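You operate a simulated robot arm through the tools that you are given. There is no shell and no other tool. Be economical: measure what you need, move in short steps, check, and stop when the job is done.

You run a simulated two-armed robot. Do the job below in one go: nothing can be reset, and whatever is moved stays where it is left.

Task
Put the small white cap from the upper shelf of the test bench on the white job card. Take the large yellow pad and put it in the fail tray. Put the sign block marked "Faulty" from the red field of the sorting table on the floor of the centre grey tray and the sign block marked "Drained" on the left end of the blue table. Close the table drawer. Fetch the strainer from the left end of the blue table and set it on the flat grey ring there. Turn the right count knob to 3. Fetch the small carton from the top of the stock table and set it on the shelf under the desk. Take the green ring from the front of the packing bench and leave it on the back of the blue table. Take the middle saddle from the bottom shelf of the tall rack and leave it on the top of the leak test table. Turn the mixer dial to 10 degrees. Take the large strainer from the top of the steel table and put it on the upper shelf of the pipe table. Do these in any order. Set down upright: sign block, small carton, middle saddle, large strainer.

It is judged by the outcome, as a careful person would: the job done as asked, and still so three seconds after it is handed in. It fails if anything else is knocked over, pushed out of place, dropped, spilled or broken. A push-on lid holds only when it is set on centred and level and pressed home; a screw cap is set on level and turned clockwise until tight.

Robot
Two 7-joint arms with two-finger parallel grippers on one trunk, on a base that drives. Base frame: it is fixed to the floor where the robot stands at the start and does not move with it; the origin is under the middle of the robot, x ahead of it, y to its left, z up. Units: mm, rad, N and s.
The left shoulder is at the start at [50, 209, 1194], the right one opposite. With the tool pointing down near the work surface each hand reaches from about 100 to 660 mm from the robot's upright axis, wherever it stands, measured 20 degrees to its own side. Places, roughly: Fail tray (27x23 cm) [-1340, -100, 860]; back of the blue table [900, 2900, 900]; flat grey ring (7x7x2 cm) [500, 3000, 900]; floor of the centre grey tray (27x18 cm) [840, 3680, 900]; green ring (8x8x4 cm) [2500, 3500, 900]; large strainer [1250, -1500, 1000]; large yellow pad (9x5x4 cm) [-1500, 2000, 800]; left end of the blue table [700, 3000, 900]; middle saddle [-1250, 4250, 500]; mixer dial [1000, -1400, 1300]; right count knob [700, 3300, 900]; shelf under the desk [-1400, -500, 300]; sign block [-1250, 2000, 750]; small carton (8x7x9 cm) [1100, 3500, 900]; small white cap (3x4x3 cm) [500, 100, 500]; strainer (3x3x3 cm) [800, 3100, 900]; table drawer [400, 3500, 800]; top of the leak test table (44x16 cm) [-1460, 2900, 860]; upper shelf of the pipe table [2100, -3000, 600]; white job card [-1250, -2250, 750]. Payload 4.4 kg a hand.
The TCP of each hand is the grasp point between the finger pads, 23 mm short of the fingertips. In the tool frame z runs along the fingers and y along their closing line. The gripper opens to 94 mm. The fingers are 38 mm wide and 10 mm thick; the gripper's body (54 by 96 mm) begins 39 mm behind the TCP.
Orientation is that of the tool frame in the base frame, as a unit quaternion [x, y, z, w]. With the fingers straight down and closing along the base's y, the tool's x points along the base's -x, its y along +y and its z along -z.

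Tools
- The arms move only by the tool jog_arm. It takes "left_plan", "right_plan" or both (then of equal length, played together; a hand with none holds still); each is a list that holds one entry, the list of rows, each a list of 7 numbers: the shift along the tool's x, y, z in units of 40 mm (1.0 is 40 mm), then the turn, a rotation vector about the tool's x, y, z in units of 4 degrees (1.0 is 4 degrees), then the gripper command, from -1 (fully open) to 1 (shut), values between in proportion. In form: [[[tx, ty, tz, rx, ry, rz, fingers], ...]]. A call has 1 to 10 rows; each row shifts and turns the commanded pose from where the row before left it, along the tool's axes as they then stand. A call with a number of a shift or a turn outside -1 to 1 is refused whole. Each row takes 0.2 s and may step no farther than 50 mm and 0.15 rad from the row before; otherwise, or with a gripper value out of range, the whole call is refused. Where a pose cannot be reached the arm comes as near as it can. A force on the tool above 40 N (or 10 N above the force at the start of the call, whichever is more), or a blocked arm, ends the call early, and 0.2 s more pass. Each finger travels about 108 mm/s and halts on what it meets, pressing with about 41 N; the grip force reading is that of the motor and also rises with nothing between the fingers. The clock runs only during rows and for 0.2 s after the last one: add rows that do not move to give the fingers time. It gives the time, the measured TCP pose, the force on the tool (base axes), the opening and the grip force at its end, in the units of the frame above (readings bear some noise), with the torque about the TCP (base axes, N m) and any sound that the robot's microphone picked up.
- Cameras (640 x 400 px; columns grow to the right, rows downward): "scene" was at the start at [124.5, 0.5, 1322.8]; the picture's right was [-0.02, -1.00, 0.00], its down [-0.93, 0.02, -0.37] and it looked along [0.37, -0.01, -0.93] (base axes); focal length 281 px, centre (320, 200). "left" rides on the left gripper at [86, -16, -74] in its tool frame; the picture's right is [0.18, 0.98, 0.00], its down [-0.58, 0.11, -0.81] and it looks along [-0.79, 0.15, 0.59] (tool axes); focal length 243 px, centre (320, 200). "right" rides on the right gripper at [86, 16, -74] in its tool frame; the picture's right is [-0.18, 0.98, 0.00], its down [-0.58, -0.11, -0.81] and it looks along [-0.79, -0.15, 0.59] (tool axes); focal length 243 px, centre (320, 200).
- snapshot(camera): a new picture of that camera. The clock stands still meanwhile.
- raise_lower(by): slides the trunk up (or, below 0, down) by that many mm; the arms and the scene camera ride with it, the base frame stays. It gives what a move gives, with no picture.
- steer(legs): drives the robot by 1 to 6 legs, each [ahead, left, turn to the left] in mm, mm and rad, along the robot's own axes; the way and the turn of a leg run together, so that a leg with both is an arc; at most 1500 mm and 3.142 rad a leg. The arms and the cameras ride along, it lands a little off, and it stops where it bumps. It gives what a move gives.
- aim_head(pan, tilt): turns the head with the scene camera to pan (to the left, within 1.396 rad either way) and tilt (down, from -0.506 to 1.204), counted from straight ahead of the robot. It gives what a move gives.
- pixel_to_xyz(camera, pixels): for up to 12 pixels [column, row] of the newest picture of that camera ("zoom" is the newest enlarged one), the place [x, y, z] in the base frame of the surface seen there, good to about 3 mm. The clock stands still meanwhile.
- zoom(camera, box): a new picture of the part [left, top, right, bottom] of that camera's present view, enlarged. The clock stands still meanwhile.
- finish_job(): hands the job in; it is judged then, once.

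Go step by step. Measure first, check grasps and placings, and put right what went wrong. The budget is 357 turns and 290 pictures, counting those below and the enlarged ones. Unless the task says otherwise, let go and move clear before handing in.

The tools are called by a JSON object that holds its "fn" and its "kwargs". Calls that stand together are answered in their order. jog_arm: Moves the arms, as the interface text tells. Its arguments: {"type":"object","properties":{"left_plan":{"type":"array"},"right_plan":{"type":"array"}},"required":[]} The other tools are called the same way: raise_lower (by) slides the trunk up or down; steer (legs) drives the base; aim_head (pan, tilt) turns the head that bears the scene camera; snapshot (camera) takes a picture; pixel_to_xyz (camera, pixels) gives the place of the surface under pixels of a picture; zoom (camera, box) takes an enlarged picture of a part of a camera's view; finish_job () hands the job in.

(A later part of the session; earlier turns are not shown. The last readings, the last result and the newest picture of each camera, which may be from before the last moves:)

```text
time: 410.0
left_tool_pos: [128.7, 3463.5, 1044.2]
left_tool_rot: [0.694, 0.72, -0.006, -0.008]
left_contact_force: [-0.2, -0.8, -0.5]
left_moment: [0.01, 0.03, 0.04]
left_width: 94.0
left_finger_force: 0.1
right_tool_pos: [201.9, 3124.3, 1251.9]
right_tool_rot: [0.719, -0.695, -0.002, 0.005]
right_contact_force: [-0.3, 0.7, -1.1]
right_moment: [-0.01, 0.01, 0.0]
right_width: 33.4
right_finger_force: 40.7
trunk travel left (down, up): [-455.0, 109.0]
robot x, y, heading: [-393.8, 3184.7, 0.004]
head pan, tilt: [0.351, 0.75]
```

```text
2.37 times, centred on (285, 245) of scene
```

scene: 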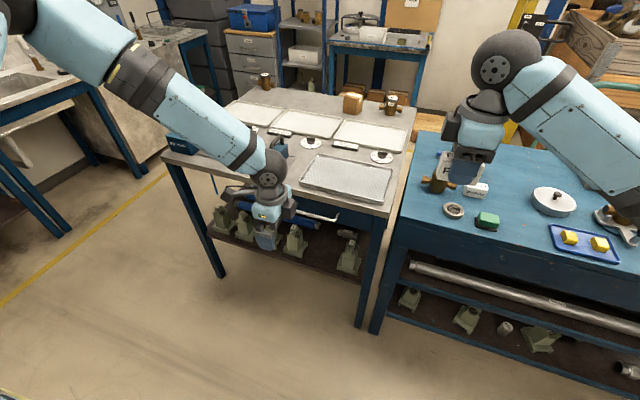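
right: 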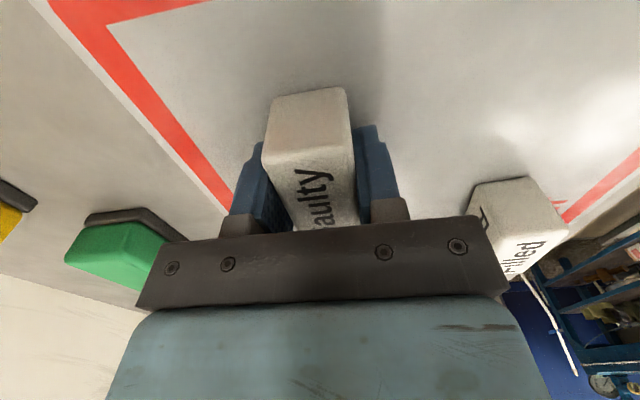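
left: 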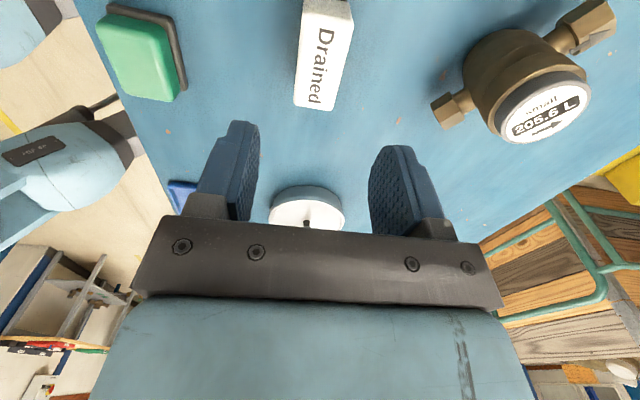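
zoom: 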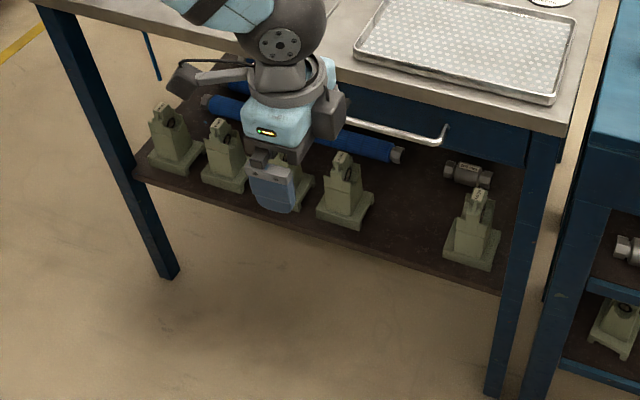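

I measure the drawer face against the leg/apron.

{"fn": "pixel_to_xyz", "kwargs": {"camera": "scene", "pixels": [[350, 217], [362, 222], [378, 235], [330, 217], [318, 215], [345, 212], [380, 212]]}}

```text
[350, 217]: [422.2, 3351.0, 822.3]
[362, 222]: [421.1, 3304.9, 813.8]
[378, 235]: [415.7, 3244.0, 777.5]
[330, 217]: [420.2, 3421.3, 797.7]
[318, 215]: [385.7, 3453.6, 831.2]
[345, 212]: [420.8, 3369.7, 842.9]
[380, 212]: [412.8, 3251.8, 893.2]
```

The drawer is flush (face x=421 vs leg 416). The trays, carton and back of the blue table are best reached from behind the benches, so I look for the way round the left end.

{"fn": "aim_head", "kwargs": {"pan": 0.8, "tilt": 0.45}}

{"fn": "snapshot", "kwargs": {"camera": "scene"}}

```text
time: 410.9
left_tool_pos: [129.1, 3464.2, 1043.2]
left_tool_rot: [0.694, 0.72, -0.005, -0.008]
left_contact_force: [0.1, -0.2, -0.9]
left_moment: [-0.04, 0.01, 0.01]
left_width: 94.2
left_finger_force: 0.0
right_tool_pos: [201.7, 3124.0, 1253.0]
right_tool_rot: [0.718, -0.696, -0.001, 0.004]
right_contact_force: [-0.5, -1.0, -1.0]
right_moment: [0.0, 0.0, -0.02]
right_width: 33.4
right_finger_force: 41.1
trunk travel left (down, up): [-455.0, 109.0]
robot x, y, heading: [-391.0, 3184.0, 0.002]
head pan, tilt: [0.799, 0.45]
```

```text
149 pictures are left
```

scene: 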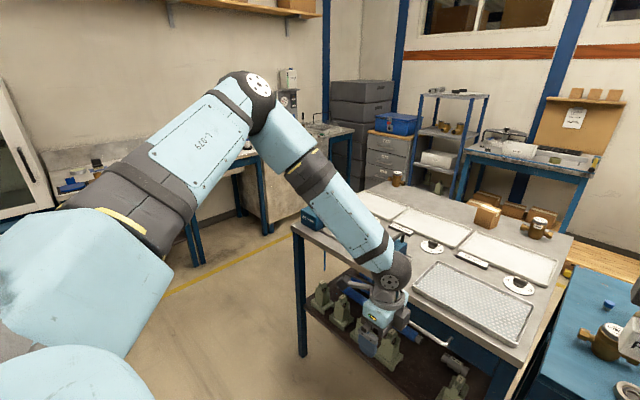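

I measure the gaps behind and beside the bench.

{"fn": "pixel_to_xyz", "kwargs": {"camera": "scene", "pixels": [[385, 165], [430, 170], [490, 160], [560, 175], [255, 205], [265, 235], [380, 185], [570, 237], [485, 215], [540, 225], [600, 265], [455, 195]]}}

```text
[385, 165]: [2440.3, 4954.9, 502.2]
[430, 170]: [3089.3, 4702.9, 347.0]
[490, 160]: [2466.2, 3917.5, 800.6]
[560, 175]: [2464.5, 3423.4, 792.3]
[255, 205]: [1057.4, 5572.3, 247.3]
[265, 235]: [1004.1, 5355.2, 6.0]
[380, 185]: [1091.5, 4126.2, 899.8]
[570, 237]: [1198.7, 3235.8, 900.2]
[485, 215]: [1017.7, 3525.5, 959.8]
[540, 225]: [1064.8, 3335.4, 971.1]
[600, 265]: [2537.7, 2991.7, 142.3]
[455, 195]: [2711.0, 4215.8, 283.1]
```

Plenty of room behind (packing bench at x≈2465). I drive around the left end of the grey bench to its back side.

{"fn": "steer", "kwargs": {"legs": [[0, 1480, 0], [1400, 0, 0], [850, 0, 0], [0, 0, 1.57], [0, 0, 1.56]]}}

{"fn": "aim_head", "kwargs": {"pan": 0.6, "tilt": 0.5}}

{"fn": "snapshot", "kwargs": {"camera": "scene"}}

```text
time: 435.0
left_tool_pos: [2371.9, 4927.6, 1044.4]
left_tool_rot: [0.702, 0.713, -0.005, -0.007]
left_contact_force: [-0.3, -0.6, -0.3]
left_moment: [0.01, -0.01, 0.04]
left_width: 94.1
left_finger_force: 0.0
right_tool_pos: [2434.2, 4584.8, 1253.4]
right_tool_rot: [0.712, -0.702, -0.002, 0.005]
right_contact_force: [-13.3, -4.0, 2.5]
right_moment: [0.12, -0.77, -0.53]
right_width: 33.4
right_finger_force: 41.2
trunk travel left (down, up): [-455.0, 109.0]
robot x, y, heading: [1847.7, 4665.9, -0.018]
head pan, tilt: [0.799, 0.45]
stopped in leg 3: the robot was blocked; the commanded pose is now the measured one
```

```text
time: 435.7
left_tool_pos: [2371.0, 4926.7, 1044.7]
left_tool_rot: [0.702, 0.712, -0.004, -0.007]
left_contact_force: [0.3, -0.3, -0.9]
left_moment: [-0.04, 0.01, 0.02]
left_width: 94.2
left_finger_force: 0.1
right_tool_pos: [2434.8, 4585.1, 1252.1]
right_tool_rot: [0.712, -0.702, -0.002, 0.005]
right_contact_force: [-16.3, -4.5, 4.2]
right_moment: [0.12, -1.04, -0.65]
right_width: 33.1
right_finger_force: 40.9
trunk travel left (down, up): [-455.0, 109.0]
robot x, y, heading: [1844.0, 4661.8, -0.021]
head pan, tilt: [0.6, 0.499]
```

```text
148 pictures are left
```

scene: 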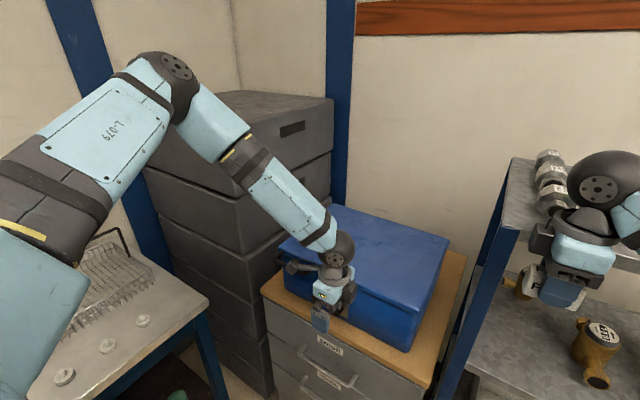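

I went too far: the right hand touches the rack's upper shelf. I back straight off and look at the rack.

{"fn": "steer", "kwargs": {"legs": [[-350, 0, 0]]}}

{"fn": "aim_head", "kwargs": {"pan": -0.3, "tilt": 0.4}}

{"fn": "snapshot", "kwargs": {"camera": "scene"}}

```text
time: 438.0
left_tool_pos: [2021.5, 4934.3, 1043.6]
left_tool_rot: [0.7, 0.714, -0.006, -0.009]
left_contact_force: [-0.6, 0.1, -0.3]
left_moment: [-0.01, -0.02, 0.0]
left_width: 94.1
left_finger_force: 0.1
right_tool_pos: [2086.2, 4594.5, 1250.8]
right_tool_rot: [0.713, -0.701, -0.003, 0.006]
right_contact_force: [-0.6, -0.1, -1.5]
right_moment: [0.02, 0.0, -0.03]
right_width: 33.4
right_finger_force: 40.9
trunk travel left (down, up): [-455.0, 109.0]
robot x, y, heading: [1497.7, 4667.4, -0.017]
head pan, tilt: [0.6, 0.499]
```

```text
time: 439.2
left_tool_pos: [2021.2, 4933.4, 1043.4]
left_tool_rot: [0.7, 0.714, -0.005, -0.008]
left_contact_force: [-1.1, -0.1, 0.1]
left_moment: [-0.02, 0.0, 0.02]
left_width: 94.2
left_finger_force: 0.2
right_tool_pos: [2084.8, 4593.8, 1251.0]
right_tool_rot: [0.713, -0.701, -0.003, 0.007]
right_contact_force: [-0.9, -0.3, -0.9]
right_moment: [-0.01, -0.03, 0.03]
right_width: 33.5
right_finger_force: 41.1
trunk travel left (down, up): [-455.0, 109.0]
robot x, y, heading: [1493.5, 4666.7, -0.018]
head pan, tilt: [-0.3, 0.4]
```

```text
147 pictures are left
```

scene: 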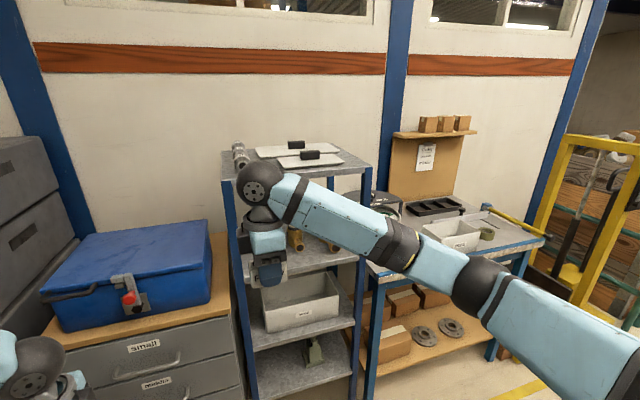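

Nothing on the rack is disturbed; the green ring is seen on the packing bench at (487,233). I turn to face −x and move behind the grey bench.

{"fn": "steer", "kwargs": {"legs": [[0, 0, 1.57], [0, 0, 1.58], [-150, 0, 0], [0, 1040, 0]]}}

{"fn": "aim_head", "kwargs": {"pan": 0, "tilt": 0.75}}

{"fn": "snapshot", "kwargs": {"camera": "scene"}}

```text
time: 457.4
left_tool_pos: [1105.8, 3334.6, 1044.0]
left_tool_rot: [0.713, -0.701, 0.009, -0.006]
left_contact_force: [-0.4, 0.1, -0.2]
left_moment: [-0.01, -0.01, 0.02]
left_width: 94.1
left_finger_force: 0.1
right_tool_pos: [1040.8, 3675.2, 1250.2]
right_tool_rot: [0.702, 0.712, 0.007, 0.003]
right_contact_force: [0.8, 0.2, -0.3]
right_moment: [0.03, 0.02, 0.02]
right_width: 33.6
right_finger_force: 40.7
trunk travel left (down, up): [-455.0, 109.0]
robot x, y, heading: [1631.1, 3607.1, 3.124]
head pan, tilt: [-0.3, 0.4]
```

```text
time: 458.3
left_tool_pos: [1103.8, 3334.1, 1043.1]
left_tool_rot: [0.713, -0.701, 0.009, -0.006]
left_contact_force: [-0.7, 0.3, 0.3]
left_moment: [0.01, 0.02, 0.01]
left_width: 94.1
left_finger_force: 0.1
right_tool_pos: [1040.8, 3674.6, 1250.6]
right_tool_rot: [0.702, 0.713, 0.006, 0.003]
right_contact_force: [-0.9, 1.4, -1.3]
right_moment: [0.03, 0.01, 0.0]
right_width: 33.3
right_finger_force: 41.0
trunk travel left (down, up): [-455.0, 109.0]
robot x, y, heading: [1631.9, 3600.7, 3.123]
head pan, tilt: [0.0, 0.75]
```

```text
146 pictures are left
```

scene: 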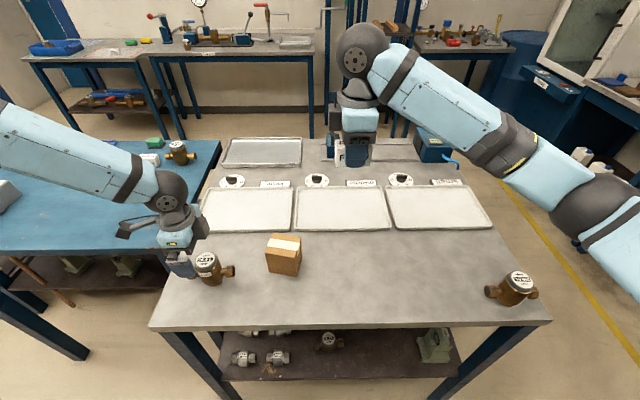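

I measure the centre tray, carton and knobs from here.

{"fn": "pixel_to_xyz", "kwargs": {"camera": "scene", "pixels": [[342, 210], [342, 226], [300, 222], [388, 222], [342, 192], [283, 245], [268, 250], [298, 250], [283, 268], [233, 181], [400, 320], [320, 230]]}}

{"fn": "zoom", "kwargs": {"camera": "scene", "box": [190, 160, 480, 290]}}

```text
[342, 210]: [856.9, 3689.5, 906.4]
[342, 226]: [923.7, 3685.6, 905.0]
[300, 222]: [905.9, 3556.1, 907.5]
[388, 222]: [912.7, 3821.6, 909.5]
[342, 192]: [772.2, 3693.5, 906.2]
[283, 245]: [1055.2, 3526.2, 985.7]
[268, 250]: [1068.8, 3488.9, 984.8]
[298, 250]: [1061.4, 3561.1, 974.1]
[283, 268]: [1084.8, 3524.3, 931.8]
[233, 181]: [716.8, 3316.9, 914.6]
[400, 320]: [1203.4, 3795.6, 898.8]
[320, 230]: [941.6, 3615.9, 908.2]
```

```text
2.21 times, centred on (335, 225) of scene
```

zoom: 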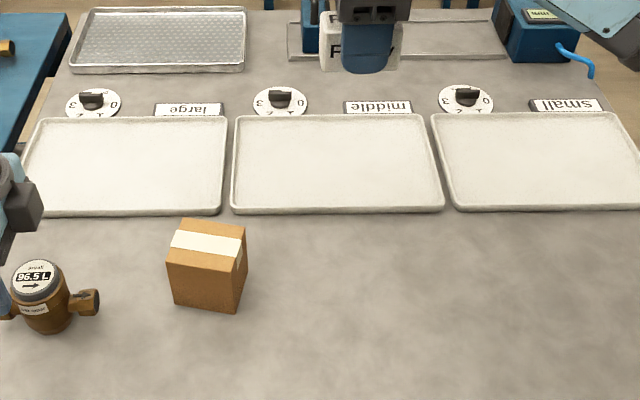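

The centre tray's floor is x 772–925, y 3555–3822, z≈906. I move up 50 mm and extend the right hand to about (885,3685) while lowering.

{"fn": "steer", "kwargs": {"legs": [[50, 0, 0]]}}

{"fn": "jog_arm", "kwargs": {"right_plan": [[[0.1, -0.7, 0.3, 0, 0, 0, 0.7], [0.1, -0.7, 0.3, 0, 0, 0, 0.7], [0, -0.7, 0.5, 0, 0, 0, 0.7], [0, -0.5, 0.8, 0, 0, 0, 0.7], [0, 0, 1, 0, 0, 0, 0.7], [0, 0, 1, 0, 0, 0, 0.7], [0, 0, 1, 0, 0, 0, 0.7], [0, 0, 1, 0, 0, 0, 0.7], [0, 0, 0.8, 0, 0, 0, 0.7], [0, 0, 0, 0, 0, 0, 0.7]]]}}

{"fn": "snapshot", "kwargs": {"camera": "right"}}

```text
time: 459.2
left_tool_pos: [1057.2, 3335.0, 1045.5]
left_tool_rot: [0.714, -0.7, 0.007, -0.005]
left_contact_force: [-0.3, -0.1, -0.2]
left_moment: [0.03, -0.01, -0.01]
left_width: 94.1
left_finger_force: 0.1
right_tool_pos: [994.2, 3675.9, 1252.0]
right_tool_rot: [0.701, 0.713, 0.006, 0.002]
right_contact_force: [0.1, 0.2, -1.0]
right_moment: [0.05, 0.02, -0.04]
right_width: 33.6
right_finger_force: 40.7
trunk travel left (down, up): [-455.0, 109.0]
robot x, y, heading: [1581.5, 3602.5, 3.126]
head pan, tilt: [0.0, 0.75]
```

```text
time: 461.4
left_tool_pos: [1055.9, 3334.0, 1044.6]
left_tool_rot: [0.714, -0.7, 0.008, -0.006]
left_contact_force: [0.2, 0.1, 0.3]
left_moment: [-0.05, 0.01, 0.0]
left_width: 94.0
left_finger_force: 0.1
right_tool_pos: [891.5, 3682.5, 981.8]
right_tool_rot: [0.702, 0.713, 0.007, 0.003]
right_contact_force: [1.2, 0.5, -0.2]
right_moment: [-0.01, 0.0, 0.0]
right_width: 33.4
right_finger_force: 40.4
trunk travel left (down, up): [-455.0, 109.0]
robot x, y, heading: [1581.1, 3604.6, 3.129]
head pan, tilt: [0.0, 0.75]
```

```text
144 pictures are left
```

right: 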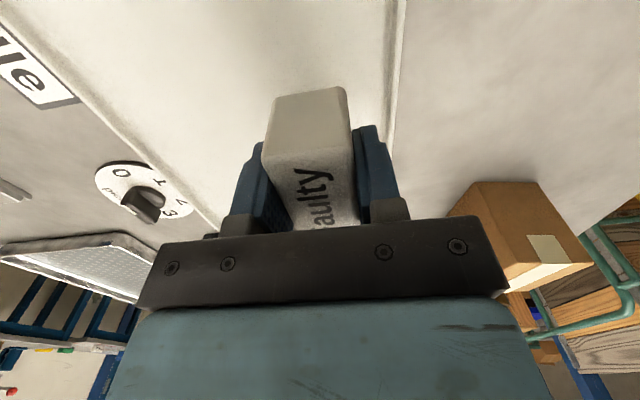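

Over the tray. I lower 47 mm to the tray floor.

{"fn": "jog_arm", "kwargs": {"right_plan": [[[0, 0, 0.8, 0, 0, 0, 0.7], [0, 0, 0.25, 0, 0, 0, 0.7], [0, 0, 0.1, 0, 0, 0, 0.7], [0, 0, 0.05, 0, 0, 0, 0.7], [0, 0, 0, 0, 0, 0, 0.7]]]}}

```text
time: 462.6
left_tool_pos: [1055.4, 3334.6, 1044.6]
left_tool_rot: [0.714, -0.7, 0.008, -0.005]
left_contact_force: [1.0, 0.0, 1.1]
left_moment: [-0.03, 0.0, 0.01]
left_width: 93.8
left_finger_force: 0.0
right_tool_pos: [892.5, 3682.5, 934.0]
right_tool_rot: [0.702, 0.713, 0.006, 0.002]
right_contact_force: [-1.1, 0.0, 9.0]
right_moment: [-0.33, 0.15, 0.0]
right_width: 33.2
right_finger_force: 41.6
trunk travel left (down, up): [-455.0, 109.0]
robot x, y, heading: [1583.8, 3607.6, 3.125]
head pan, tilt: [0.0, 0.75]
```

Contact (9 N) at z=934. I release, rise and check.

{"fn": "jog_arm", "kwargs": {"right_plan": [[[0, 0, 0, 0, 0, 0, 0.3], [0, 0, 0, 0, 0, 0, -0.3], [0, 0, 0, 0, 0, 0, -0.3], [0, 0, -0.7, 0, 0, 0, -0.3], [0, 0, -1, 0, 0, 0, -0.3], [0, 0, -1, 0, 0, 0, -0.3], [0, 0, -1, 0, 0, 0, -0.3]]]}}

{"fn": "snapshot", "kwargs": {"camera": "right"}}

{"fn": "zoom", "kwargs": {"camera": "scene", "box": [230, 150, 330, 200]}}

```text
time: 464.2
left_tool_pos: [1055.7, 3335.0, 1044.2]
left_tool_rot: [0.714, -0.7, 0.008, -0.005]
left_contact_force: [-0.7, -0.7, 0.4]
left_moment: [-0.01, 0.0, 0.03]
left_width: 93.8
left_finger_force: 0.0
right_tool_pos: [890.7, 3682.0, 1081.4]
right_tool_rot: [0.702, 0.713, 0.007, 0.003]
right_contact_force: [0.2, -0.6, -0.2]
right_moment: [0.02, 0.02, -0.01]
right_width: 61.2
right_finger_force: 0.0
trunk travel left (down, up): [-455.0, 109.0]
robot x, y, heading: [1583.3, 3603.6, 3.127]
head pan, tilt: [0.0, 0.75]
```

```text
143 pictures are left
```

right: 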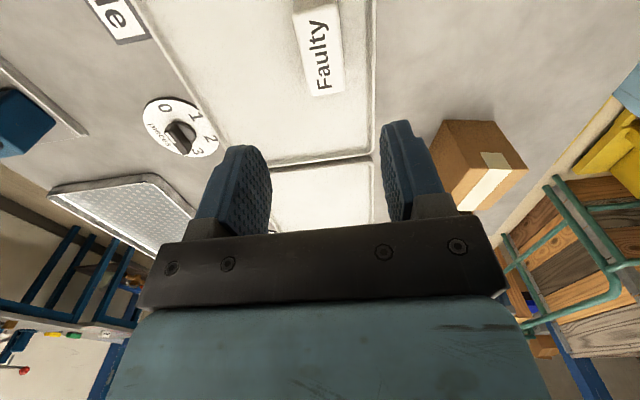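

```text
6.40 times, centred on (280, 175) of scene
```

zoom: 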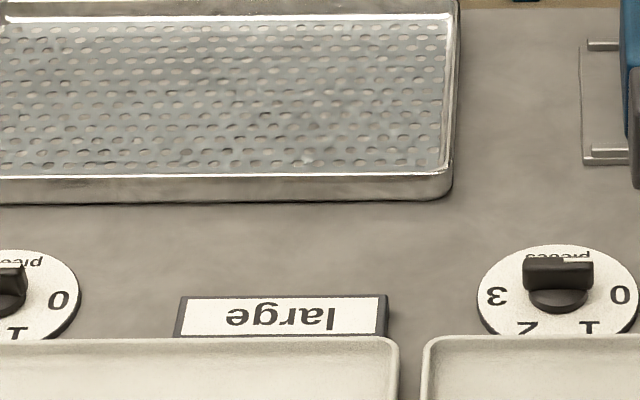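

"Faulty" stands in the centre tray. Next I prepare the right hand to take the carton with a tilted, forward-pointing grip (needed for the low shelf later): back off, roll +90°, then pitch.

{"fn": "steer", "kwargs": {"legs": [[-110, 0, 0]]}}

{"fn": "jog_arm", "kwargs": {"right_plan": [[[0, 0, -0.5, 0, 0, 1, -1], [0, 0, -0.5, 0, 0, 1, -1], [0, 0, 0, 0, 0, 1, -1], [0, 0, 0, 0, 0, 1, -1], [0, 0, 0, 0, 0, 1, -1], [0, 0, 0, 0, 0, 1, -1], [0, 0, 0, 0, 0, 1, -1], [0, 0, 0, 0, 0, 1, -1], [0, 0, 0, 0, 0, 1, -1], [0, 0, 0, 0, 0, 1, -1]]]}}

{"fn": "jog_arm", "kwargs": {"right_plan": [[[0, 0, 0, 0, 0, 1, -1], [0, 0, 0, 0, 0, 1, -1], [0, 0, 0, 0, 0, 1, -1], [0, 0, 0, 0, 0, 1, -1], [0, 0, 0, 0, 0, 1, -1], [0, 0, 0, 0, 0, 1, -1], [0, 0, 0, 0, 0, 1, -1], [0, 0, 0, 0, 0, 1, -1], [0, 0, 0, 0, 0, 1, -1], [0, 0, 0, 0, 0, 1, -1]]]}}

{"fn": "zoom", "kwargs": {"camera": "scene", "box": [230, 200, 330, 260]}}

```text
time: 465.4
left_tool_pos: [1164.6, 3333.7, 1044.9]
left_tool_rot: [0.714, -0.7, 0.009, -0.006]
left_contact_force: [-0.7, -0.5, -0.3]
left_moment: [0.03, -0.03, 0.02]
left_width: 93.8
left_finger_force: 0.0
right_tool_pos: [999.4, 3681.1, 1081.2]
right_tool_rot: [0.702, 0.712, 0.006, 0.003]
right_contact_force: [-0.6, 0.6, -0.6]
right_moment: [-0.01, -0.04, 0.01]
right_width: 61.2
right_finger_force: 0.1
trunk travel left (down, up): [-455.0, 109.0]
robot x, y, heading: [1691.8, 3598.8, 3.121]
head pan, tilt: [0.0, 0.75]
```

```text
time: 467.6
left_tool_pos: [1165.8, 3334.3, 1044.0]
left_tool_rot: [0.714, -0.7, 0.007, -0.005]
left_contact_force: [-0.2, 0.0, -0.5]
left_moment: [-0.02, 0.05, 0.0]
left_width: 93.9
left_finger_force: 0.1
right_tool_pos: [998.7, 3681.4, 1120.8]
right_tool_rot: [0.903, 0.43, 0.007, 0.0]
right_contact_force: [0.5, -0.4, -0.9]
right_moment: [0.01, 0.01, -0.04]
right_width: 94.3
right_finger_force: 0.1
trunk travel left (down, up): [-455.0, 109.0]
robot x, y, heading: [1693.9, 3599.5, 3.128]
head pan, tilt: [0.0, 0.75]
```

```text
time: 469.8
left_tool_pos: [1165.5, 3333.5, 1043.9]
left_tool_rot: [0.714, -0.7, 0.009, -0.006]
left_contact_force: [-0.2, 0.1, 0.2]
left_moment: [0.02, 0.02, -0.01]
left_width: 94.0
left_finger_force: 0.1
right_tool_pos: [999.3, 3681.1, 1121.8]
right_tool_rot: [0.996, 0.094, 0.007, -0.002]
right_contact_force: [-0.5, 0.4, 0.3]
right_moment: [0.0, 0.0, -0.02]
right_width: 94.2
right_finger_force: 0.0
trunk travel left (down, up): [-455.0, 109.0]
robot x, y, heading: [1693.0, 3597.5, 3.125]
head pan, tilt: [0.0, 0.75]
```

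```text
6.40 times, centred on (280, 230) of scene
```

zoom: 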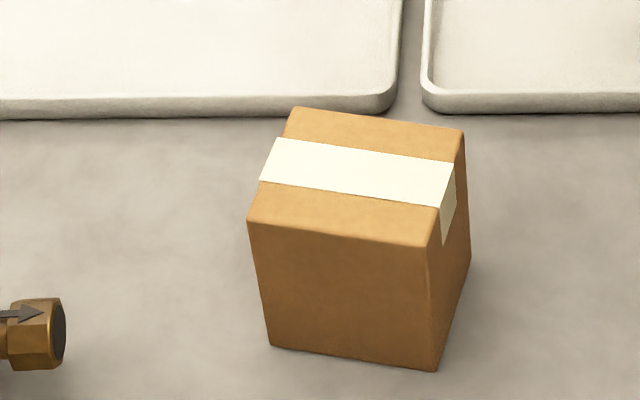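

The carton is yawed; I measure its top corners.

{"fn": "pixel_to_xyz", "kwargs": {"camera": "zoom", "pixels": [[300, 114], [458, 134], [426, 240], [254, 218], [275, 335], [430, 360], [345, 180]]}}

```text
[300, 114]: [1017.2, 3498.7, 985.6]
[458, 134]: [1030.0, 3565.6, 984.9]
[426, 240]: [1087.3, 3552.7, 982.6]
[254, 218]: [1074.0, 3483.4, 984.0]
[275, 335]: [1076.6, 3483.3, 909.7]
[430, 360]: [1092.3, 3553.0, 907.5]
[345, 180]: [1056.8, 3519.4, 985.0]
```

Carton centre (1052,3525), 70×60, yawed ~11°. I turn the robot −0.19 rad to face it squarely, strafe left, and pitch the right hand forward.

{"fn": "steer", "kwargs": {"legs": [[0, 0, -0.185], [0, 265, 0]]}}

{"fn": "jog_arm", "kwargs": {"right_plan": [[[0, 0, 0, 0, 0, 0.9, -1], [0, 0, 0, 0, 0, 0.9, -1], [0, 0, 0, 0, 0, 0.9, -1], [0.3, 0, -0.3, 0, -1, 0, -1], [0.3, 0, -0.3, 0, -1, 0, -1], [0.3, 0, -0.3, 0, -1, 0, -1], [0.3, 0, -0.3, 0, -1, 0, -1], [0.3, 0, -0.3, 0, -1, 0, -1], [0.3, 0, -0.3, 0, -1, 0, -1], [0, 0, 0, 0, -1, 0, -1]]]}}

{"fn": "jog_arm", "kwargs": {"right_plan": [[[0, 0, 0, 0, -1, 0, -1], [0, 0, 0, 0, -1, 0, -1], [0, 0, 0, 0, -1, 0, -1], [0, 0, 0, 0, -1, 0, -1], [0, 0, 0, 0, -1, 0, -1], [0, 0, 0, 0, -1, 0, -1], [0, 0, 0, 0, -1, 0, -1], [0, 0, 0, 0, 0, 0, -1]]]}}

{"fn": "snapshot", "kwargs": {"camera": "scene"}}

```text
time: 473.4
left_tool_pos: [1074.6, 3174.8, 1044.4]
left_tool_rot: [-0.648, 0.762, -0.009, 0.005]
left_contact_force: [0.6, -0.2, 0.0]
left_moment: [-0.02, 0.0, 0.01]
left_width: 93.9
left_finger_force: 0.0
right_tool_pos: [971.5, 3544.8, 1120.4]
right_tool_rot: [1.0, 0.006, 0.006, -0.002]
right_contact_force: [0.4, 0.4, -0.1]
right_moment: [-0.01, -0.02, 0.01]
right_width: 94.0
right_finger_force: 0.0
trunk travel left (down, up): [-455.0, 109.0]
robot x, y, heading: [1640.9, 3338.5, 2.943]
head pan, tilt: [0.0, 0.75]
```

```text
time: 475.6
left_tool_pos: [1075.3, 3173.5, 1042.9]
left_tool_rot: [-0.648, 0.762, -0.008, 0.006]
left_contact_force: [0.1, 0.2, -0.5]
left_moment: [-0.03, 0.04, 0.01]
left_width: 94.1
left_finger_force: 0.0
right_tool_pos: [1052.5, 3531.2, 1180.2]
right_tool_rot: [0.968, -0.086, -0.235, -0.023]
right_contact_force: [-0.3, 0.5, 0.0]
right_moment: [0.02, 0.03, 0.03]
right_width: 93.8
right_finger_force: 0.0
trunk travel left (down, up): [-455.0, 109.0]
robot x, y, heading: [1643.6, 3341.1, 2.948]
head pan, tilt: [0.0, 0.75]
```

```text
time: 477.4
left_tool_pos: [1074.1, 3173.2, 1043.6]
left_tool_rot: [-0.648, 0.761, -0.009, 0.005]
left_contact_force: [0.1, 0.0, -0.8]
left_moment: [0.01, -0.02, -0.02]
left_width: 94.1
left_finger_force: 0.0
right_tool_pos: [1051.7, 3531.0, 1180.7]
right_tool_rot: [0.882, -0.078, -0.462, -0.044]
right_contact_force: [0.1, -0.6, 0.2]
right_moment: [0.03, 0.05, 0.01]
right_width: 94.4
right_finger_force: 0.0
trunk travel left (down, up): [-455.0, 109.0]
robot x, y, heading: [1638.6, 3339.2, 2.948]
head pan, tilt: [0.0, 0.75]
```

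```text
140 pictures are left
```

scene: 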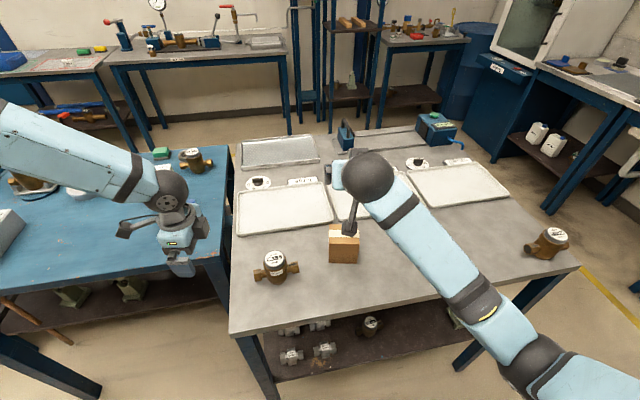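

The right hand points at the carton (tilt 55°, yaw aligned). I move it down behind the carton.

{"fn": "jog_arm", "kwargs": {"right_plan": [[[0.955, 0.035, 0.08, 0, 0, 0, -1], [0.955, 0.035, 0.08, 0, 0, 0, -1], [0.955, 0.035, 0.08, 0, 0, 0, -1], [0.955, 0.035, 0.08, 0, 0, 0, -1], [0.955, 0.035, 0.08, 0, 0, 0, -1], [0, 0, 0, 0, 0, 0, -1]]]}}

{"fn": "snapshot", "kwargs": {"camera": "right"}}

```text
time: 478.8
left_tool_pos: [1074.3, 3173.3, 1043.4]
left_tool_rot: [-0.648, 0.762, -0.01, 0.006]
left_contact_force: [-0.8, -0.2, 0.7]
left_moment: [-0.02, -0.04, -0.03]
left_width: 94.1
left_finger_force: 0.1
right_tool_pos: [1146.2, 3507.1, 1014.0]
right_tool_rot: [0.883, -0.078, -0.461, -0.044]
right_contact_force: [-0.4, 0.1, 0.1]
right_moment: [0.02, 0.02, -0.03]
right_width: 93.8
right_finger_force: 0.1
trunk travel left (down, up): [-455.0, 109.0]
robot x, y, heading: [1643.7, 3345.4, 2.944]
head pan, tilt: [0.0, 0.75]
```

```text
139 pictures are left
```

right: 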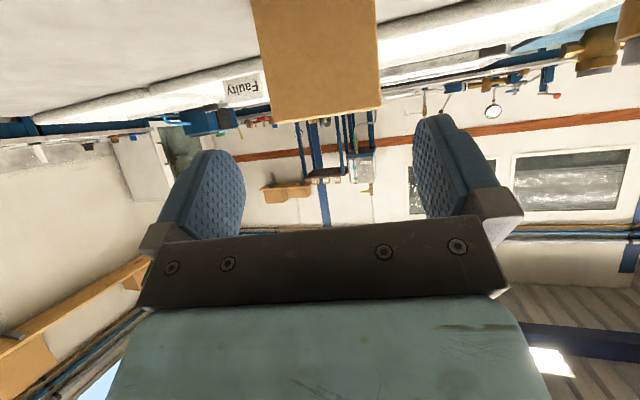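

Carton is centred and square. I advance 100 mm along the tool axis and close.

{"fn": "jog_arm", "kwargs": {"right_plan": [[[0, 0, 0.85, 0, 0, 0, -1], [0, 0, 0.85, 0, 0, 0, -1], [0, 0, 0.8, 0, 0, 0, -1], [0, 0, 0, 0, 0, 0, -1], [0, 0, 0, 0, 0, 0, -0.5], [0, 0, 0, 0, 0, 0, 0.3], [0, 0, 0, 0, 0, 0, 0.3]]]}}

{"fn": "snapshot", "kwargs": {"camera": "right"}}

{"fn": "zoom", "kwargs": {"camera": "scene", "box": [280, 180, 440, 300]}}

```text
time: 480.4
left_tool_pos: [1074.1, 3173.4, 1044.7]
left_tool_rot: [-0.648, 0.762, -0.009, 0.006]
left_contact_force: [-0.4, 0.1, -0.1]
left_moment: [0.02, 0.04, 0.0]
left_width: 93.8
left_finger_force: 0.1
right_tool_pos: [1066.8, 3532.6, 951.9]
right_tool_rot: [0.884, -0.073, -0.459, -0.054]
right_contact_force: [-0.1, -0.5, 0.2]
right_moment: [-0.03, -0.01, 0.04]
right_width: 74.7
right_finger_force: 41.2
trunk travel left (down, up): [-455.0, 109.0]
robot x, y, heading: [1640.0, 3343.0, 2.944]
head pan, tilt: [0.0, 0.75]
```

```text
138 pictures are left
```

right: 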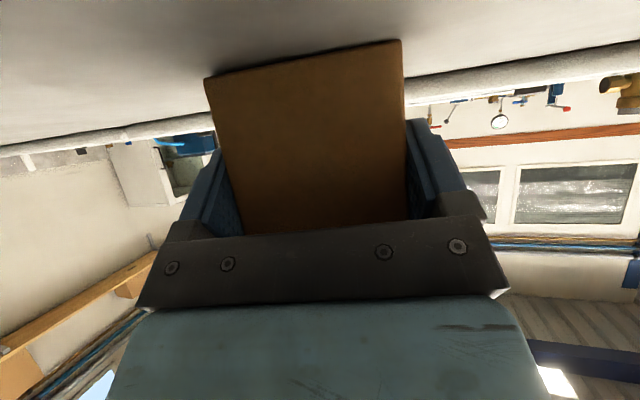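

```text
3.33 times, centred on (360, 240) of scene
```

zoom: 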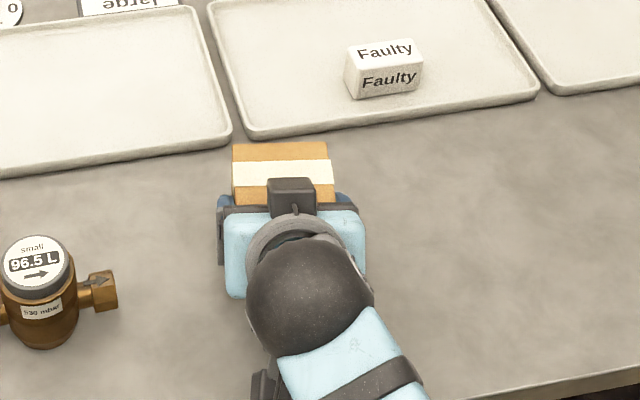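

Carton gripped (74.7 mm). I lift it 130 mm and back off.

{"fn": "jog_arm", "kwargs": {"right_plan": [[[-0.5, 0, -0.35, 0, 0, 0, 0.3], [-0.8, 0, -0.56, 0, 0, 0, 0.3], [-0.8, 0, -0.56, 0, 0, 0, 0.3], [-0.8, 0, -0.56, 0, 0, 0, 0.3], [0, 0, 0, 0, 0, 0, 0.3]]]}}

{"fn": "steer", "kwargs": {"legs": [[-200, 0, 0], [0, 0, 1.57], [0, 0, 1.75]]}}

{"fn": "aim_head", "kwargs": {"pan": 0.2, "tilt": 0.6}}

{"fn": "snapshot", "kwargs": {"camera": "scene"}}

```text
time: 481.4
left_tool_pos: [1075.2, 3173.4, 1043.0]
left_tool_rot: [-0.647, 0.762, -0.009, 0.006]
left_contact_force: [0.4, 0.0, 0.8]
left_moment: [0.0, 0.0, 0.01]
left_width: 94.0
left_finger_force: 0.0
right_tool_pos: [1076.7, 3581.6, 1047.2]
right_tool_rot: [0.884, -0.052, -0.451, -0.114]
right_contact_force: [1.0, 0.0, -2.1]
right_moment: [0.02, -0.03, 0.01]
right_width: 74.9
right_finger_force: 40.6
trunk travel left (down, up): [-455.0, 109.0]
robot x, y, heading: [1639.9, 3340.6, 2.94]
head pan, tilt: [0.0, 0.75]
stopped in row 4 (right hand): the arm was blocked; the commanded pose is now the measured one
```

```text
time: 491.1
left_tool_pos: [2365.0, 3576.6, 1043.9]
left_tool_rot: [0.698, 0.716, -0.006, -0.008]
left_contact_force: [1.0, 0.1, -0.2]
left_moment: [0.0, -0.04, 0.03]
left_width: 93.9
left_finger_force: 0.0
right_tool_pos: [2438.5, 3174.8, 1046.1]
right_tool_rot: [-0.031, 0.885, -0.072, 0.459]
right_contact_force: [0.3, -0.6, -2.2]
right_moment: [-0.02, -0.01, -0.02]
right_width: 74.8
right_finger_force: 41.0
trunk travel left (down, up): [-455.0, 109.0]
robot x, y, heading: [1838.3, 3301.3, -0.008]
head pan, tilt: [0.0, 0.75]
```

```text
time: 491.8
left_tool_pos: [2365.2, 3576.2, 1042.7]
left_tool_rot: [0.698, 0.716, -0.006, -0.008]
left_contact_force: [0.0, -0.8, 0.9]
left_moment: [-0.02, -0.02, 0.01]
left_width: 94.1
left_finger_force: 0.1
right_tool_pos: [2438.3, 3176.0, 1047.1]
right_tool_rot: [-0.03, 0.885, -0.072, 0.459]
right_contact_force: [-1.2, 0.5, -1.5]
right_moment: [-0.03, 0.06, 0.0]
right_width: 74.8
right_finger_force: 40.8
trunk travel left (down, up): [-455.0, 109.0]
robot x, y, heading: [1838.6, 3303.3, -0.011]
head pan, tilt: [0.201, 0.6]
```

```text
136 pictures are left
```

scene: 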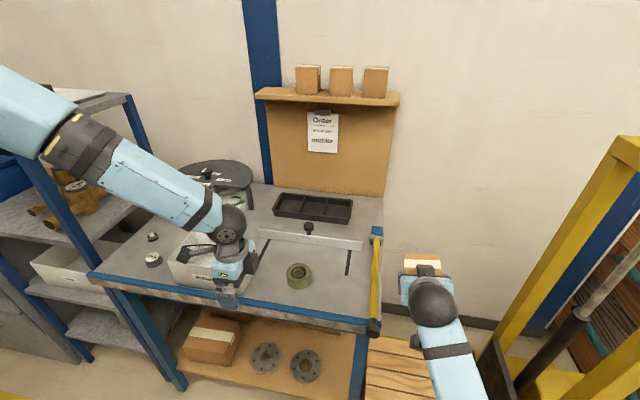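

The green ring is at (299,275). I measure it and the surroundings.

{"fn": "zoom", "kwargs": {"camera": "scene", "box": [270, 250, 330, 300]}}

{"fn": "pixel_to_xyz", "kwargs": {"camera": "scene", "pixels": [[299, 264], [287, 271], [312, 272], [299, 277], [299, 287], [320, 285], [260, 290], [375, 250], [205, 255]]}}

```text
8.00 times, centred on (300, 275) of scene
```

zoom: 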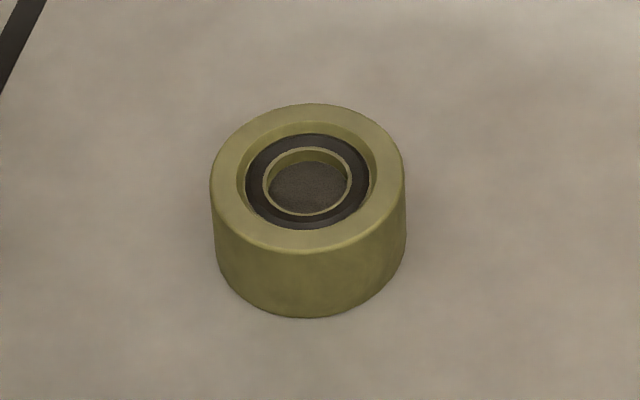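

```text
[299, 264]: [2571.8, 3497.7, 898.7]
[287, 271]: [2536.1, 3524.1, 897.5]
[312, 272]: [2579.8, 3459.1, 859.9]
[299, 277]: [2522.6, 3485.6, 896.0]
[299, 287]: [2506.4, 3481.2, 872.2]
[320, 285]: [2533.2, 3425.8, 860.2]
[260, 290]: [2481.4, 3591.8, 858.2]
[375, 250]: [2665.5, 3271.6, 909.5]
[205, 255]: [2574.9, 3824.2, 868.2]
```

I check the yellow stacker's position relative to the right hand with the carton.

{"fn": "pixel_to_xyz", "kwargs": {"camera": "scene", "pixels": [[500, 340], [610, 150], [490, 365], [560, 230], [540, 290], [625, 290], [420, 260], [375, 330], [345, 325]]}}

```text
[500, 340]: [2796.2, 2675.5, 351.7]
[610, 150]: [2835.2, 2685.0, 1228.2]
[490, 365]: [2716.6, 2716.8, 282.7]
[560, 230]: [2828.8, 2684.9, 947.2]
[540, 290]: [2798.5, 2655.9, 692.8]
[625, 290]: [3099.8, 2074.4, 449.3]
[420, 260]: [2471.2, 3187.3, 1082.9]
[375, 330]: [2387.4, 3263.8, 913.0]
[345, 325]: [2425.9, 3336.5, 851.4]
```

Clear. I move the left hand above the ring (fwd 175, right 88) and lower with the trunk.

{"fn": "steer", "kwargs": {"legs": [[175, -88, 0.008]]}}

{"fn": "raise_lower", "kwargs": {"by": -90}}

{"fn": "snapshot", "kwargs": {"camera": "left"}}

```text
time: 493.4
left_tool_pos: [2537.9, 3490.2, 1043.3]
left_tool_rot: [0.696, 0.718, -0.006, -0.009]
left_contact_force: [-0.2, 0.5, 0.6]
left_moment: [0.0, 0.01, 0.01]
left_width: 94.1
left_finger_force: 0.0
right_tool_pos: [2613.4, 3090.5, 1047.6]
right_tool_rot: [-0.033, 0.885, -0.07, 0.46]
right_contact_force: [0.7, -0.1, -1.1]
right_moment: [0.0, -0.01, 0.0]
right_width: 74.7
right_finger_force: 41.3
trunk travel left (down, up): [-455.0, 109.0]
robot x, y, heading: [2013.4, 3215.2, -0.005]
head pan, tilt: [0.201, 0.6]
```

```text
time: 494.6
left_tool_pos: [2536.9, 3490.0, 953.6]
left_tool_rot: [0.696, 0.718, -0.006, -0.008]
left_contact_force: [0.8, 0.0, 0.7]
left_moment: [-0.02, 0.0, -0.02]
left_width: 94.1
left_finger_force: 0.0
right_tool_pos: [2613.3, 3091.1, 958.7]
right_tool_rot: [-0.033, 0.884, -0.071, 0.46]
right_contact_force: [-0.5, 0.0, -1.4]
right_moment: [0.01, 0.06, -0.05]
right_width: 74.6
right_finger_force: 40.5
trunk travel left (down, up): [-365.0, 199.0]
robot x, y, heading: [2014.4, 3217.7, -0.004]
head pan, tilt: [0.201, 0.6]
```

```text
134 pictures are left
```

left: 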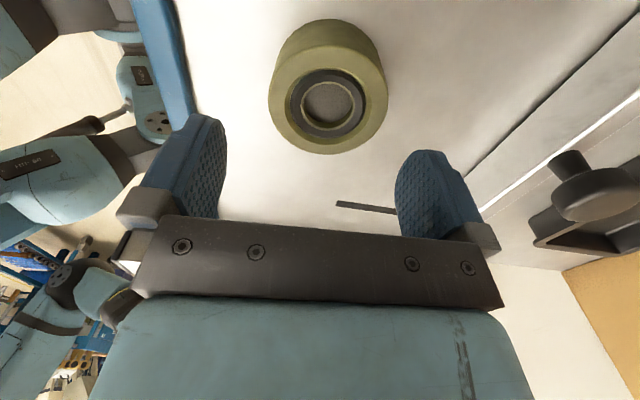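

I refine the ring centre from this view.

{"fn": "pixel_to_xyz", "kwargs": {"camera": "left", "pixels": [[274, 95], [383, 100], [328, 148], [328, 60], [300, 70], [360, 140]]}}

```text
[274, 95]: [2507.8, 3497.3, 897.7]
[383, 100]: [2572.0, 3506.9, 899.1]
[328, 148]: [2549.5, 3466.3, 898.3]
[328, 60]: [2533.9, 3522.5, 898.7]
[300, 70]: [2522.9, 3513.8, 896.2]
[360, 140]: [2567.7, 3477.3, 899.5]
```

Ring centre ≈ (2540,3497). I adjust by (+3,+7), lower 67 mm and close.

{"fn": "jog_arm", "kwargs": {"left_plan": [[[0.18, 0.08, 0, 0, 0, 0, -1], [0, 0, 0, 0, 0, 0, -1]]]}}

{"fn": "raise_lower", "kwargs": {"by": -67}}

{"fn": "jog_arm", "kwargs": {"left_plan": [[[0, 0, 0, 0, 0, 0, -0.6], [0, 0, 0, 0, 0, 0, 0.2], [0, 0, 0, 0, 0, 0, 0.2]]]}}

{"fn": "snapshot", "kwargs": {"camera": "left"}}

```text
time: 495.2
left_tool_pos: [2539.9, 3497.5, 953.7]
left_tool_rot: [0.696, 0.718, -0.006, -0.008]
left_contact_force: [1.1, 0.7, -0.3]
left_moment: [0.0, -0.01, 0.0]
left_width: 94.2
left_finger_force: 0.0
right_tool_pos: [2614.3, 3091.4, 956.6]
right_tool_rot: [-0.033, 0.885, -0.07, 0.46]
right_contact_force: [-0.4, 0.1, -1.1]
right_moment: [0.01, 0.06, -0.01]
right_width: 74.6
right_finger_force: 41.0
trunk travel left (down, up): [-365.0, 199.0]
robot x, y, heading: [2013.4, 3214.1, -0.002]
head pan, tilt: [0.201, 0.6]
```

```text
time: 496.3
left_tool_pos: [2539.8, 3497.6, 900.4]
left_tool_rot: [0.696, 0.718, -0.007, -0.009]
left_contact_force: [0.6, -0.9, -0.2]
left_moment: [0.01, 0.0, -0.05]
left_width: 94.2
left_finger_force: 0.1
right_tool_pos: [2613.5, 3090.4, 904.0]
right_tool_rot: [-0.034, 0.884, -0.07, 0.46]
right_contact_force: [0.4, 0.0, -2.7]
right_moment: [-0.03, -0.03, 0.01]
right_width: 74.5
right_finger_force: 41.4
trunk travel left (down, up): [-298.0, 266.0]
robot x, y, heading: [2014.7, 3217.1, -0.003]
head pan, tilt: [0.201, 0.6]
```

```text
time: 497.1
left_tool_pos: [2540.8, 3497.0, 900.5]
left_tool_rot: [0.696, 0.718, -0.006, -0.008]
left_contact_force: [1.2, 0.8, 1.7]
left_moment: [0.16, -0.17, 0.05]
left_width: 71.4
left_finger_force: 41.0
right_tool_pos: [2613.7, 3090.7, 905.9]
right_tool_rot: [-0.031, 0.884, -0.071, 0.461]
right_contact_force: [0.1, 0.1, -1.6]
right_moment: [0.0, 0.04, -0.02]
right_width: 74.3
right_finger_force: 41.0
trunk travel left (down, up): [-298.0, 266.0]
robot x, y, heading: [2010.6, 3219.6, -0.002]
head pan, tilt: [0.201, 0.6]
```

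```text
133 pictures are left
```

left: 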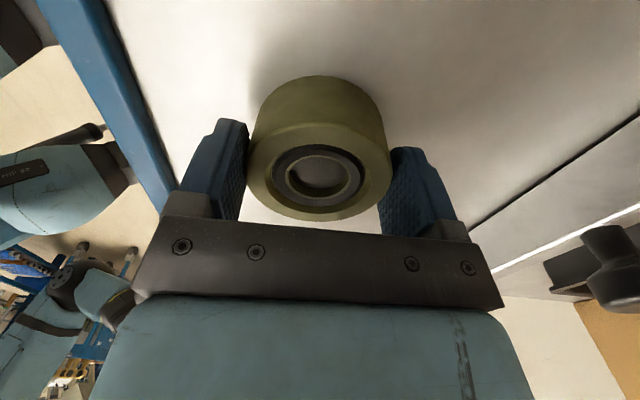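

Ring gripped (71 mm). I lift and back away, then turn toward the back of the blue table.

{"fn": "raise_lower", "kwargs": {"by": 190}}

{"fn": "steer", "kwargs": {"legs": [[-330, 0, 0], [0, 0, 1.57], [0, 0, 1.57]]}}

{"fn": "aim_head", "kwargs": {"pan": 0.3, "tilt": 0.65}}

{"fn": "snapshot", "kwargs": {"camera": "scene"}}

```text
time: 499.1
left_tool_pos: [2540.6, 3499.2, 1076.7]
left_tool_rot: [0.695, 0.719, -0.007, -0.008]
left_contact_force: [-0.1, 0.9, -5.1]
left_moment: [0.02, 0.02, 0.0]
left_width: 71.7
left_finger_force: 40.5
right_tool_pos: [2614.7, 3090.5, 1079.6]
right_tool_rot: [-0.032, 0.884, -0.072, 0.46]
right_contact_force: [-0.7, 0.2, -2.3]
right_moment: [-0.02, 0.02, -0.04]
right_width: 74.4
right_finger_force: 41.2
trunk travel left (down, up): [-488.0, 76.0]
robot x, y, heading: [2012.0, 3212.0, -0.005]
head pan, tilt: [0.201, 0.6]
```

```text
time: 509.0
left_tool_pos: [1167.9, 2921.4, 1076.8]
left_tool_rot: [0.726, -0.687, 0.009, -0.005]
left_contact_force: [0.2, 0.7, -5.4]
left_moment: [-0.02, 0.01, -0.01]
left_width: 71.4
left_finger_force: 40.8
right_tool_pos: [1084.9, 3327.0, 1080.3]
right_tool_rot: [0.884, 0.043, -0.461, -0.065]
right_contact_force: [0.0, 1.0, -1.5]
right_moment: [0.02, -0.05, 0.03]
right_width: 74.5
right_finger_force: 40.5
trunk travel left (down, up): [-488.0, 76.0]
robot x, y, heading: [1689.9, 3218.5, -3.122]
head pan, tilt: [0.201, 0.6]
```

```text
time: 509.7
left_tool_pos: [1168.5, 2920.5, 1075.1]
left_tool_rot: [0.726, -0.688, 0.008, -0.006]
left_contact_force: [-0.1, 0.7, -5.3]
left_moment: [0.01, 0.01, 0.01]
left_width: 71.3
left_finger_force: 40.8
right_tool_pos: [1086.1, 3326.9, 1080.7]
right_tool_rot: [0.884, 0.043, -0.46, -0.066]
right_contact_force: [-0.4, 0.8, -0.7]
right_moment: [0.0, -0.05, 0.02]
right_width: 74.5
right_finger_force: 41.2
trunk travel left (down, up): [-488.0, 76.0]
robot x, y, heading: [1689.6, 3214.2, -3.12]
head pan, tilt: [0.3, 0.649]
```

```text
132 pictures are left
```

scene: 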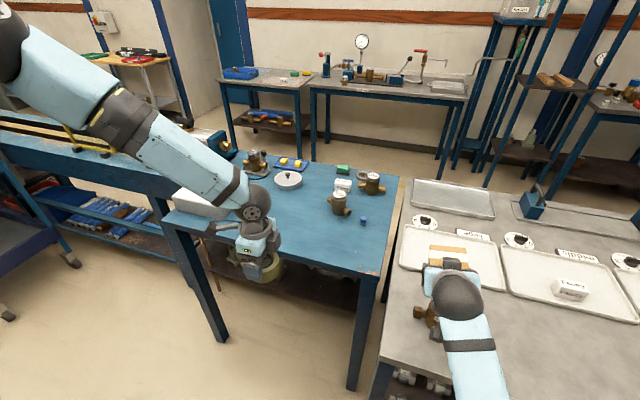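

I measure the back part of the blue table.

{"fn": "pixel_to_xyz", "kwargs": {"camera": "scene", "pixels": [[310, 240], [350, 255], [377, 275], [300, 215], [330, 225], [365, 222], [340, 205], [290, 180], [370, 265], [300, 255]]}}

```text
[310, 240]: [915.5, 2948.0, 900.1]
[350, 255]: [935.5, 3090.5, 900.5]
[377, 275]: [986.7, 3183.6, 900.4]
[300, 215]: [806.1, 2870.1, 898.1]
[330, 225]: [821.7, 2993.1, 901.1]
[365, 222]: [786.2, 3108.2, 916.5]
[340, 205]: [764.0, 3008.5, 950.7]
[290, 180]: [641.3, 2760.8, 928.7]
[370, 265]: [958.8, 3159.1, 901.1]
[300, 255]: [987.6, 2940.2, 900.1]
```

A free place is (900,2925). I drive forward 268 mm, lower the trunk 78 mm (keeping the carton clear of the tray), then lower the left hand the rest.

{"fn": "steer", "kwargs": {"legs": [[266, 0, 0]]}}

{"fn": "raise_lower", "kwargs": {"by": -78}}

{"fn": "jog_arm", "kwargs": {"left_plan": [[[0.6, 0, 0.2, 0, 0, 0, 0.2], [0.4, 0, 0.4, 0, 0, 0, 0.2], [0, 0, 0.4, 0, 0, 0, 0.2], [0, 0, 0, 0, 0, 0, 0.2]]]}}

{"fn": "snapshot", "kwargs": {"camera": "left"}}

{"fn": "snapshot", "kwargs": {"camera": "scene"}}

```text
time: 511.1
left_tool_pos: [1027.8, 2898.7, 1073.1]
left_tool_rot: [0.733, -0.681, 0.01, -0.008]
left_contact_force: [0.6, -0.7, -5.7]
left_moment: [-0.03, 0.03, -0.01]
left_width: 71.5
left_finger_force: 41.3
right_tool_pos: [936.9, 3301.9, 1076.0]
right_tool_rot: [0.885, 0.052, -0.458, -0.061]
right_contact_force: [-0.8, -0.4, -0.2]
right_moment: [0.04, -0.02, -0.05]
right_width: 74.6
right_finger_force: 41.1
trunk travel left (down, up): [-488.0, 76.0]
robot x, y, heading: [1542.5, 3206.1, -3.11]
head pan, tilt: [0.3, 0.649]
stopped in leg 1: the robot was blocked; the commanded pose is now the measured one
```

```text
time: 512.3
left_tool_pos: [1030.9, 2904.8, 998.6]
left_tool_rot: [0.731, -0.683, 0.008, -0.005]
left_contact_force: [0.9, 0.3, -5.6]
left_moment: [-0.04, -0.02, 0.02]
left_width: 71.6
left_finger_force: 41.0
right_tool_pos: [942.1, 3309.3, 1001.7]
right_tool_rot: [0.884, 0.05, -0.461, -0.061]
right_contact_force: [0.2, 0.0, -0.3]
right_moment: [0.03, -0.03, 0.0]
right_width: 74.7
right_finger_force: 40.5
trunk travel left (down, up): [-410.0, 154.0]
robot x, y, heading: [1546.1, 3205.9, -3.109]
head pan, tilt: [0.3, 0.649]
```

```text
time: 513.3
left_tool_pos: [1037.4, 2861.3, 965.6]
left_tool_rot: [0.731, -0.682, 0.008, -0.007]
left_contact_force: [0.3, -0.6, -5.6]
left_moment: [-0.03, -0.02, 0.03]
left_width: 71.3
left_finger_force: 40.6
left hand out of reach, approached as far as the arm can: row 3
right_tool_pos: [941.6, 3308.6, 1001.6]
right_tool_rot: [0.884, 0.05, -0.461, -0.062]
right_contact_force: [-0.4, -1.1, -0.6]
right_moment: [0.01, -0.05, -0.03]
right_width: 74.7
right_finger_force: 40.4
trunk travel left (down, up): [-410.0, 154.0]
robot x, y, heading: [1543.1, 3201.7, -3.104]
head pan, tilt: [0.3, 0.649]
```

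```text
131 pictures are left
```

left: 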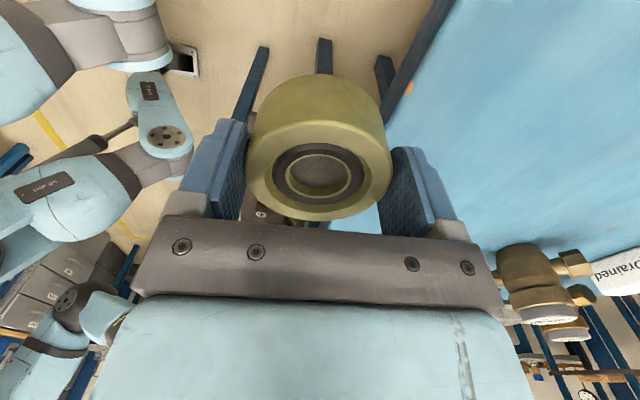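

```text
130 pictures are left
```

scene: 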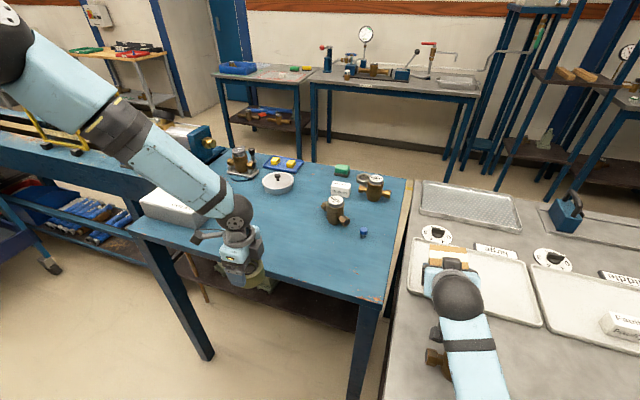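

The grey bench corner stops the base. I raise, back off, and come in slightly turned (heading ≈2.79 rad) so the left hand lands over the blue table's back part.

{"fn": "raise_lower", "kwargs": {"by": 60}}

{"fn": "steer", "kwargs": {"legs": [[-100, 245, 0], [0, 0, -0.39], [125, 0, 0]]}}

{"fn": "snapshot", "kwargs": {"camera": "scene"}}

```text
time: 514.3
left_tool_pos: [1036.3, 2862.2, 1026.2]
left_tool_rot: [0.732, -0.682, 0.008, -0.006]
left_contact_force: [-0.5, -0.3, -5.9]
left_moment: [-0.05, 0.02, 0.01]
left_width: 71.7
left_finger_force: 41.2
right_tool_pos: [941.3, 3309.1, 1061.1]
right_tool_rot: [0.884, 0.049, -0.461, -0.062]
right_contact_force: [-0.2, 0.7, -2.1]
right_moment: [0.0, -0.06, 0.01]
right_width: 74.7
right_finger_force: 41.2
trunk travel left (down, up): [-470.0, 94.0]
robot x, y, heading: [1546.9, 3207.1, -3.106]
head pan, tilt: [0.3, 0.649]
```

```text
time: 519.1
left_tool_pos: [933.9, 2891.2, 1026.3]
left_tool_rot: [-0.58, 0.815, -0.009, 0.004]
left_contact_force: [0.4, -0.4, -5.3]
left_moment: [-0.03, 0.0, 0.01]
left_width: 71.5
left_finger_force: 41.3
right_tool_pos: [1021.7, 3339.5, 1062.5]
right_tool_rot: [0.876, -0.128, -0.439, -0.153]
right_contact_force: [0.0, 1.2, -1.9]
right_moment: [0.02, -0.03, -0.01]
right_width: 74.5
right_finger_force: 40.8
trunk travel left (down, up): [-470.0, 94.0]
robot x, y, heading: [1538.1, 3007.4, 2.768]
head pan, tilt: [0.3, 0.649]
```

```text
129 pictures are left
```

scene: 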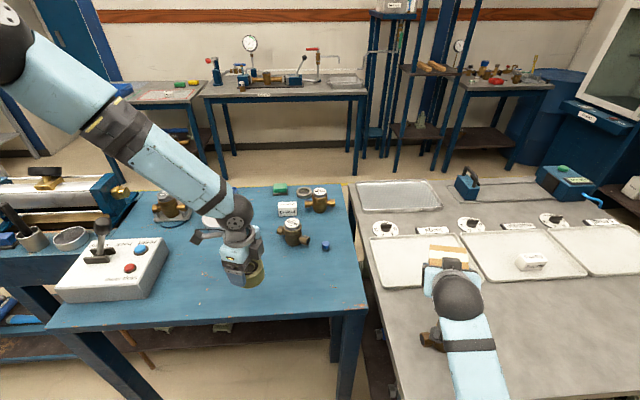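

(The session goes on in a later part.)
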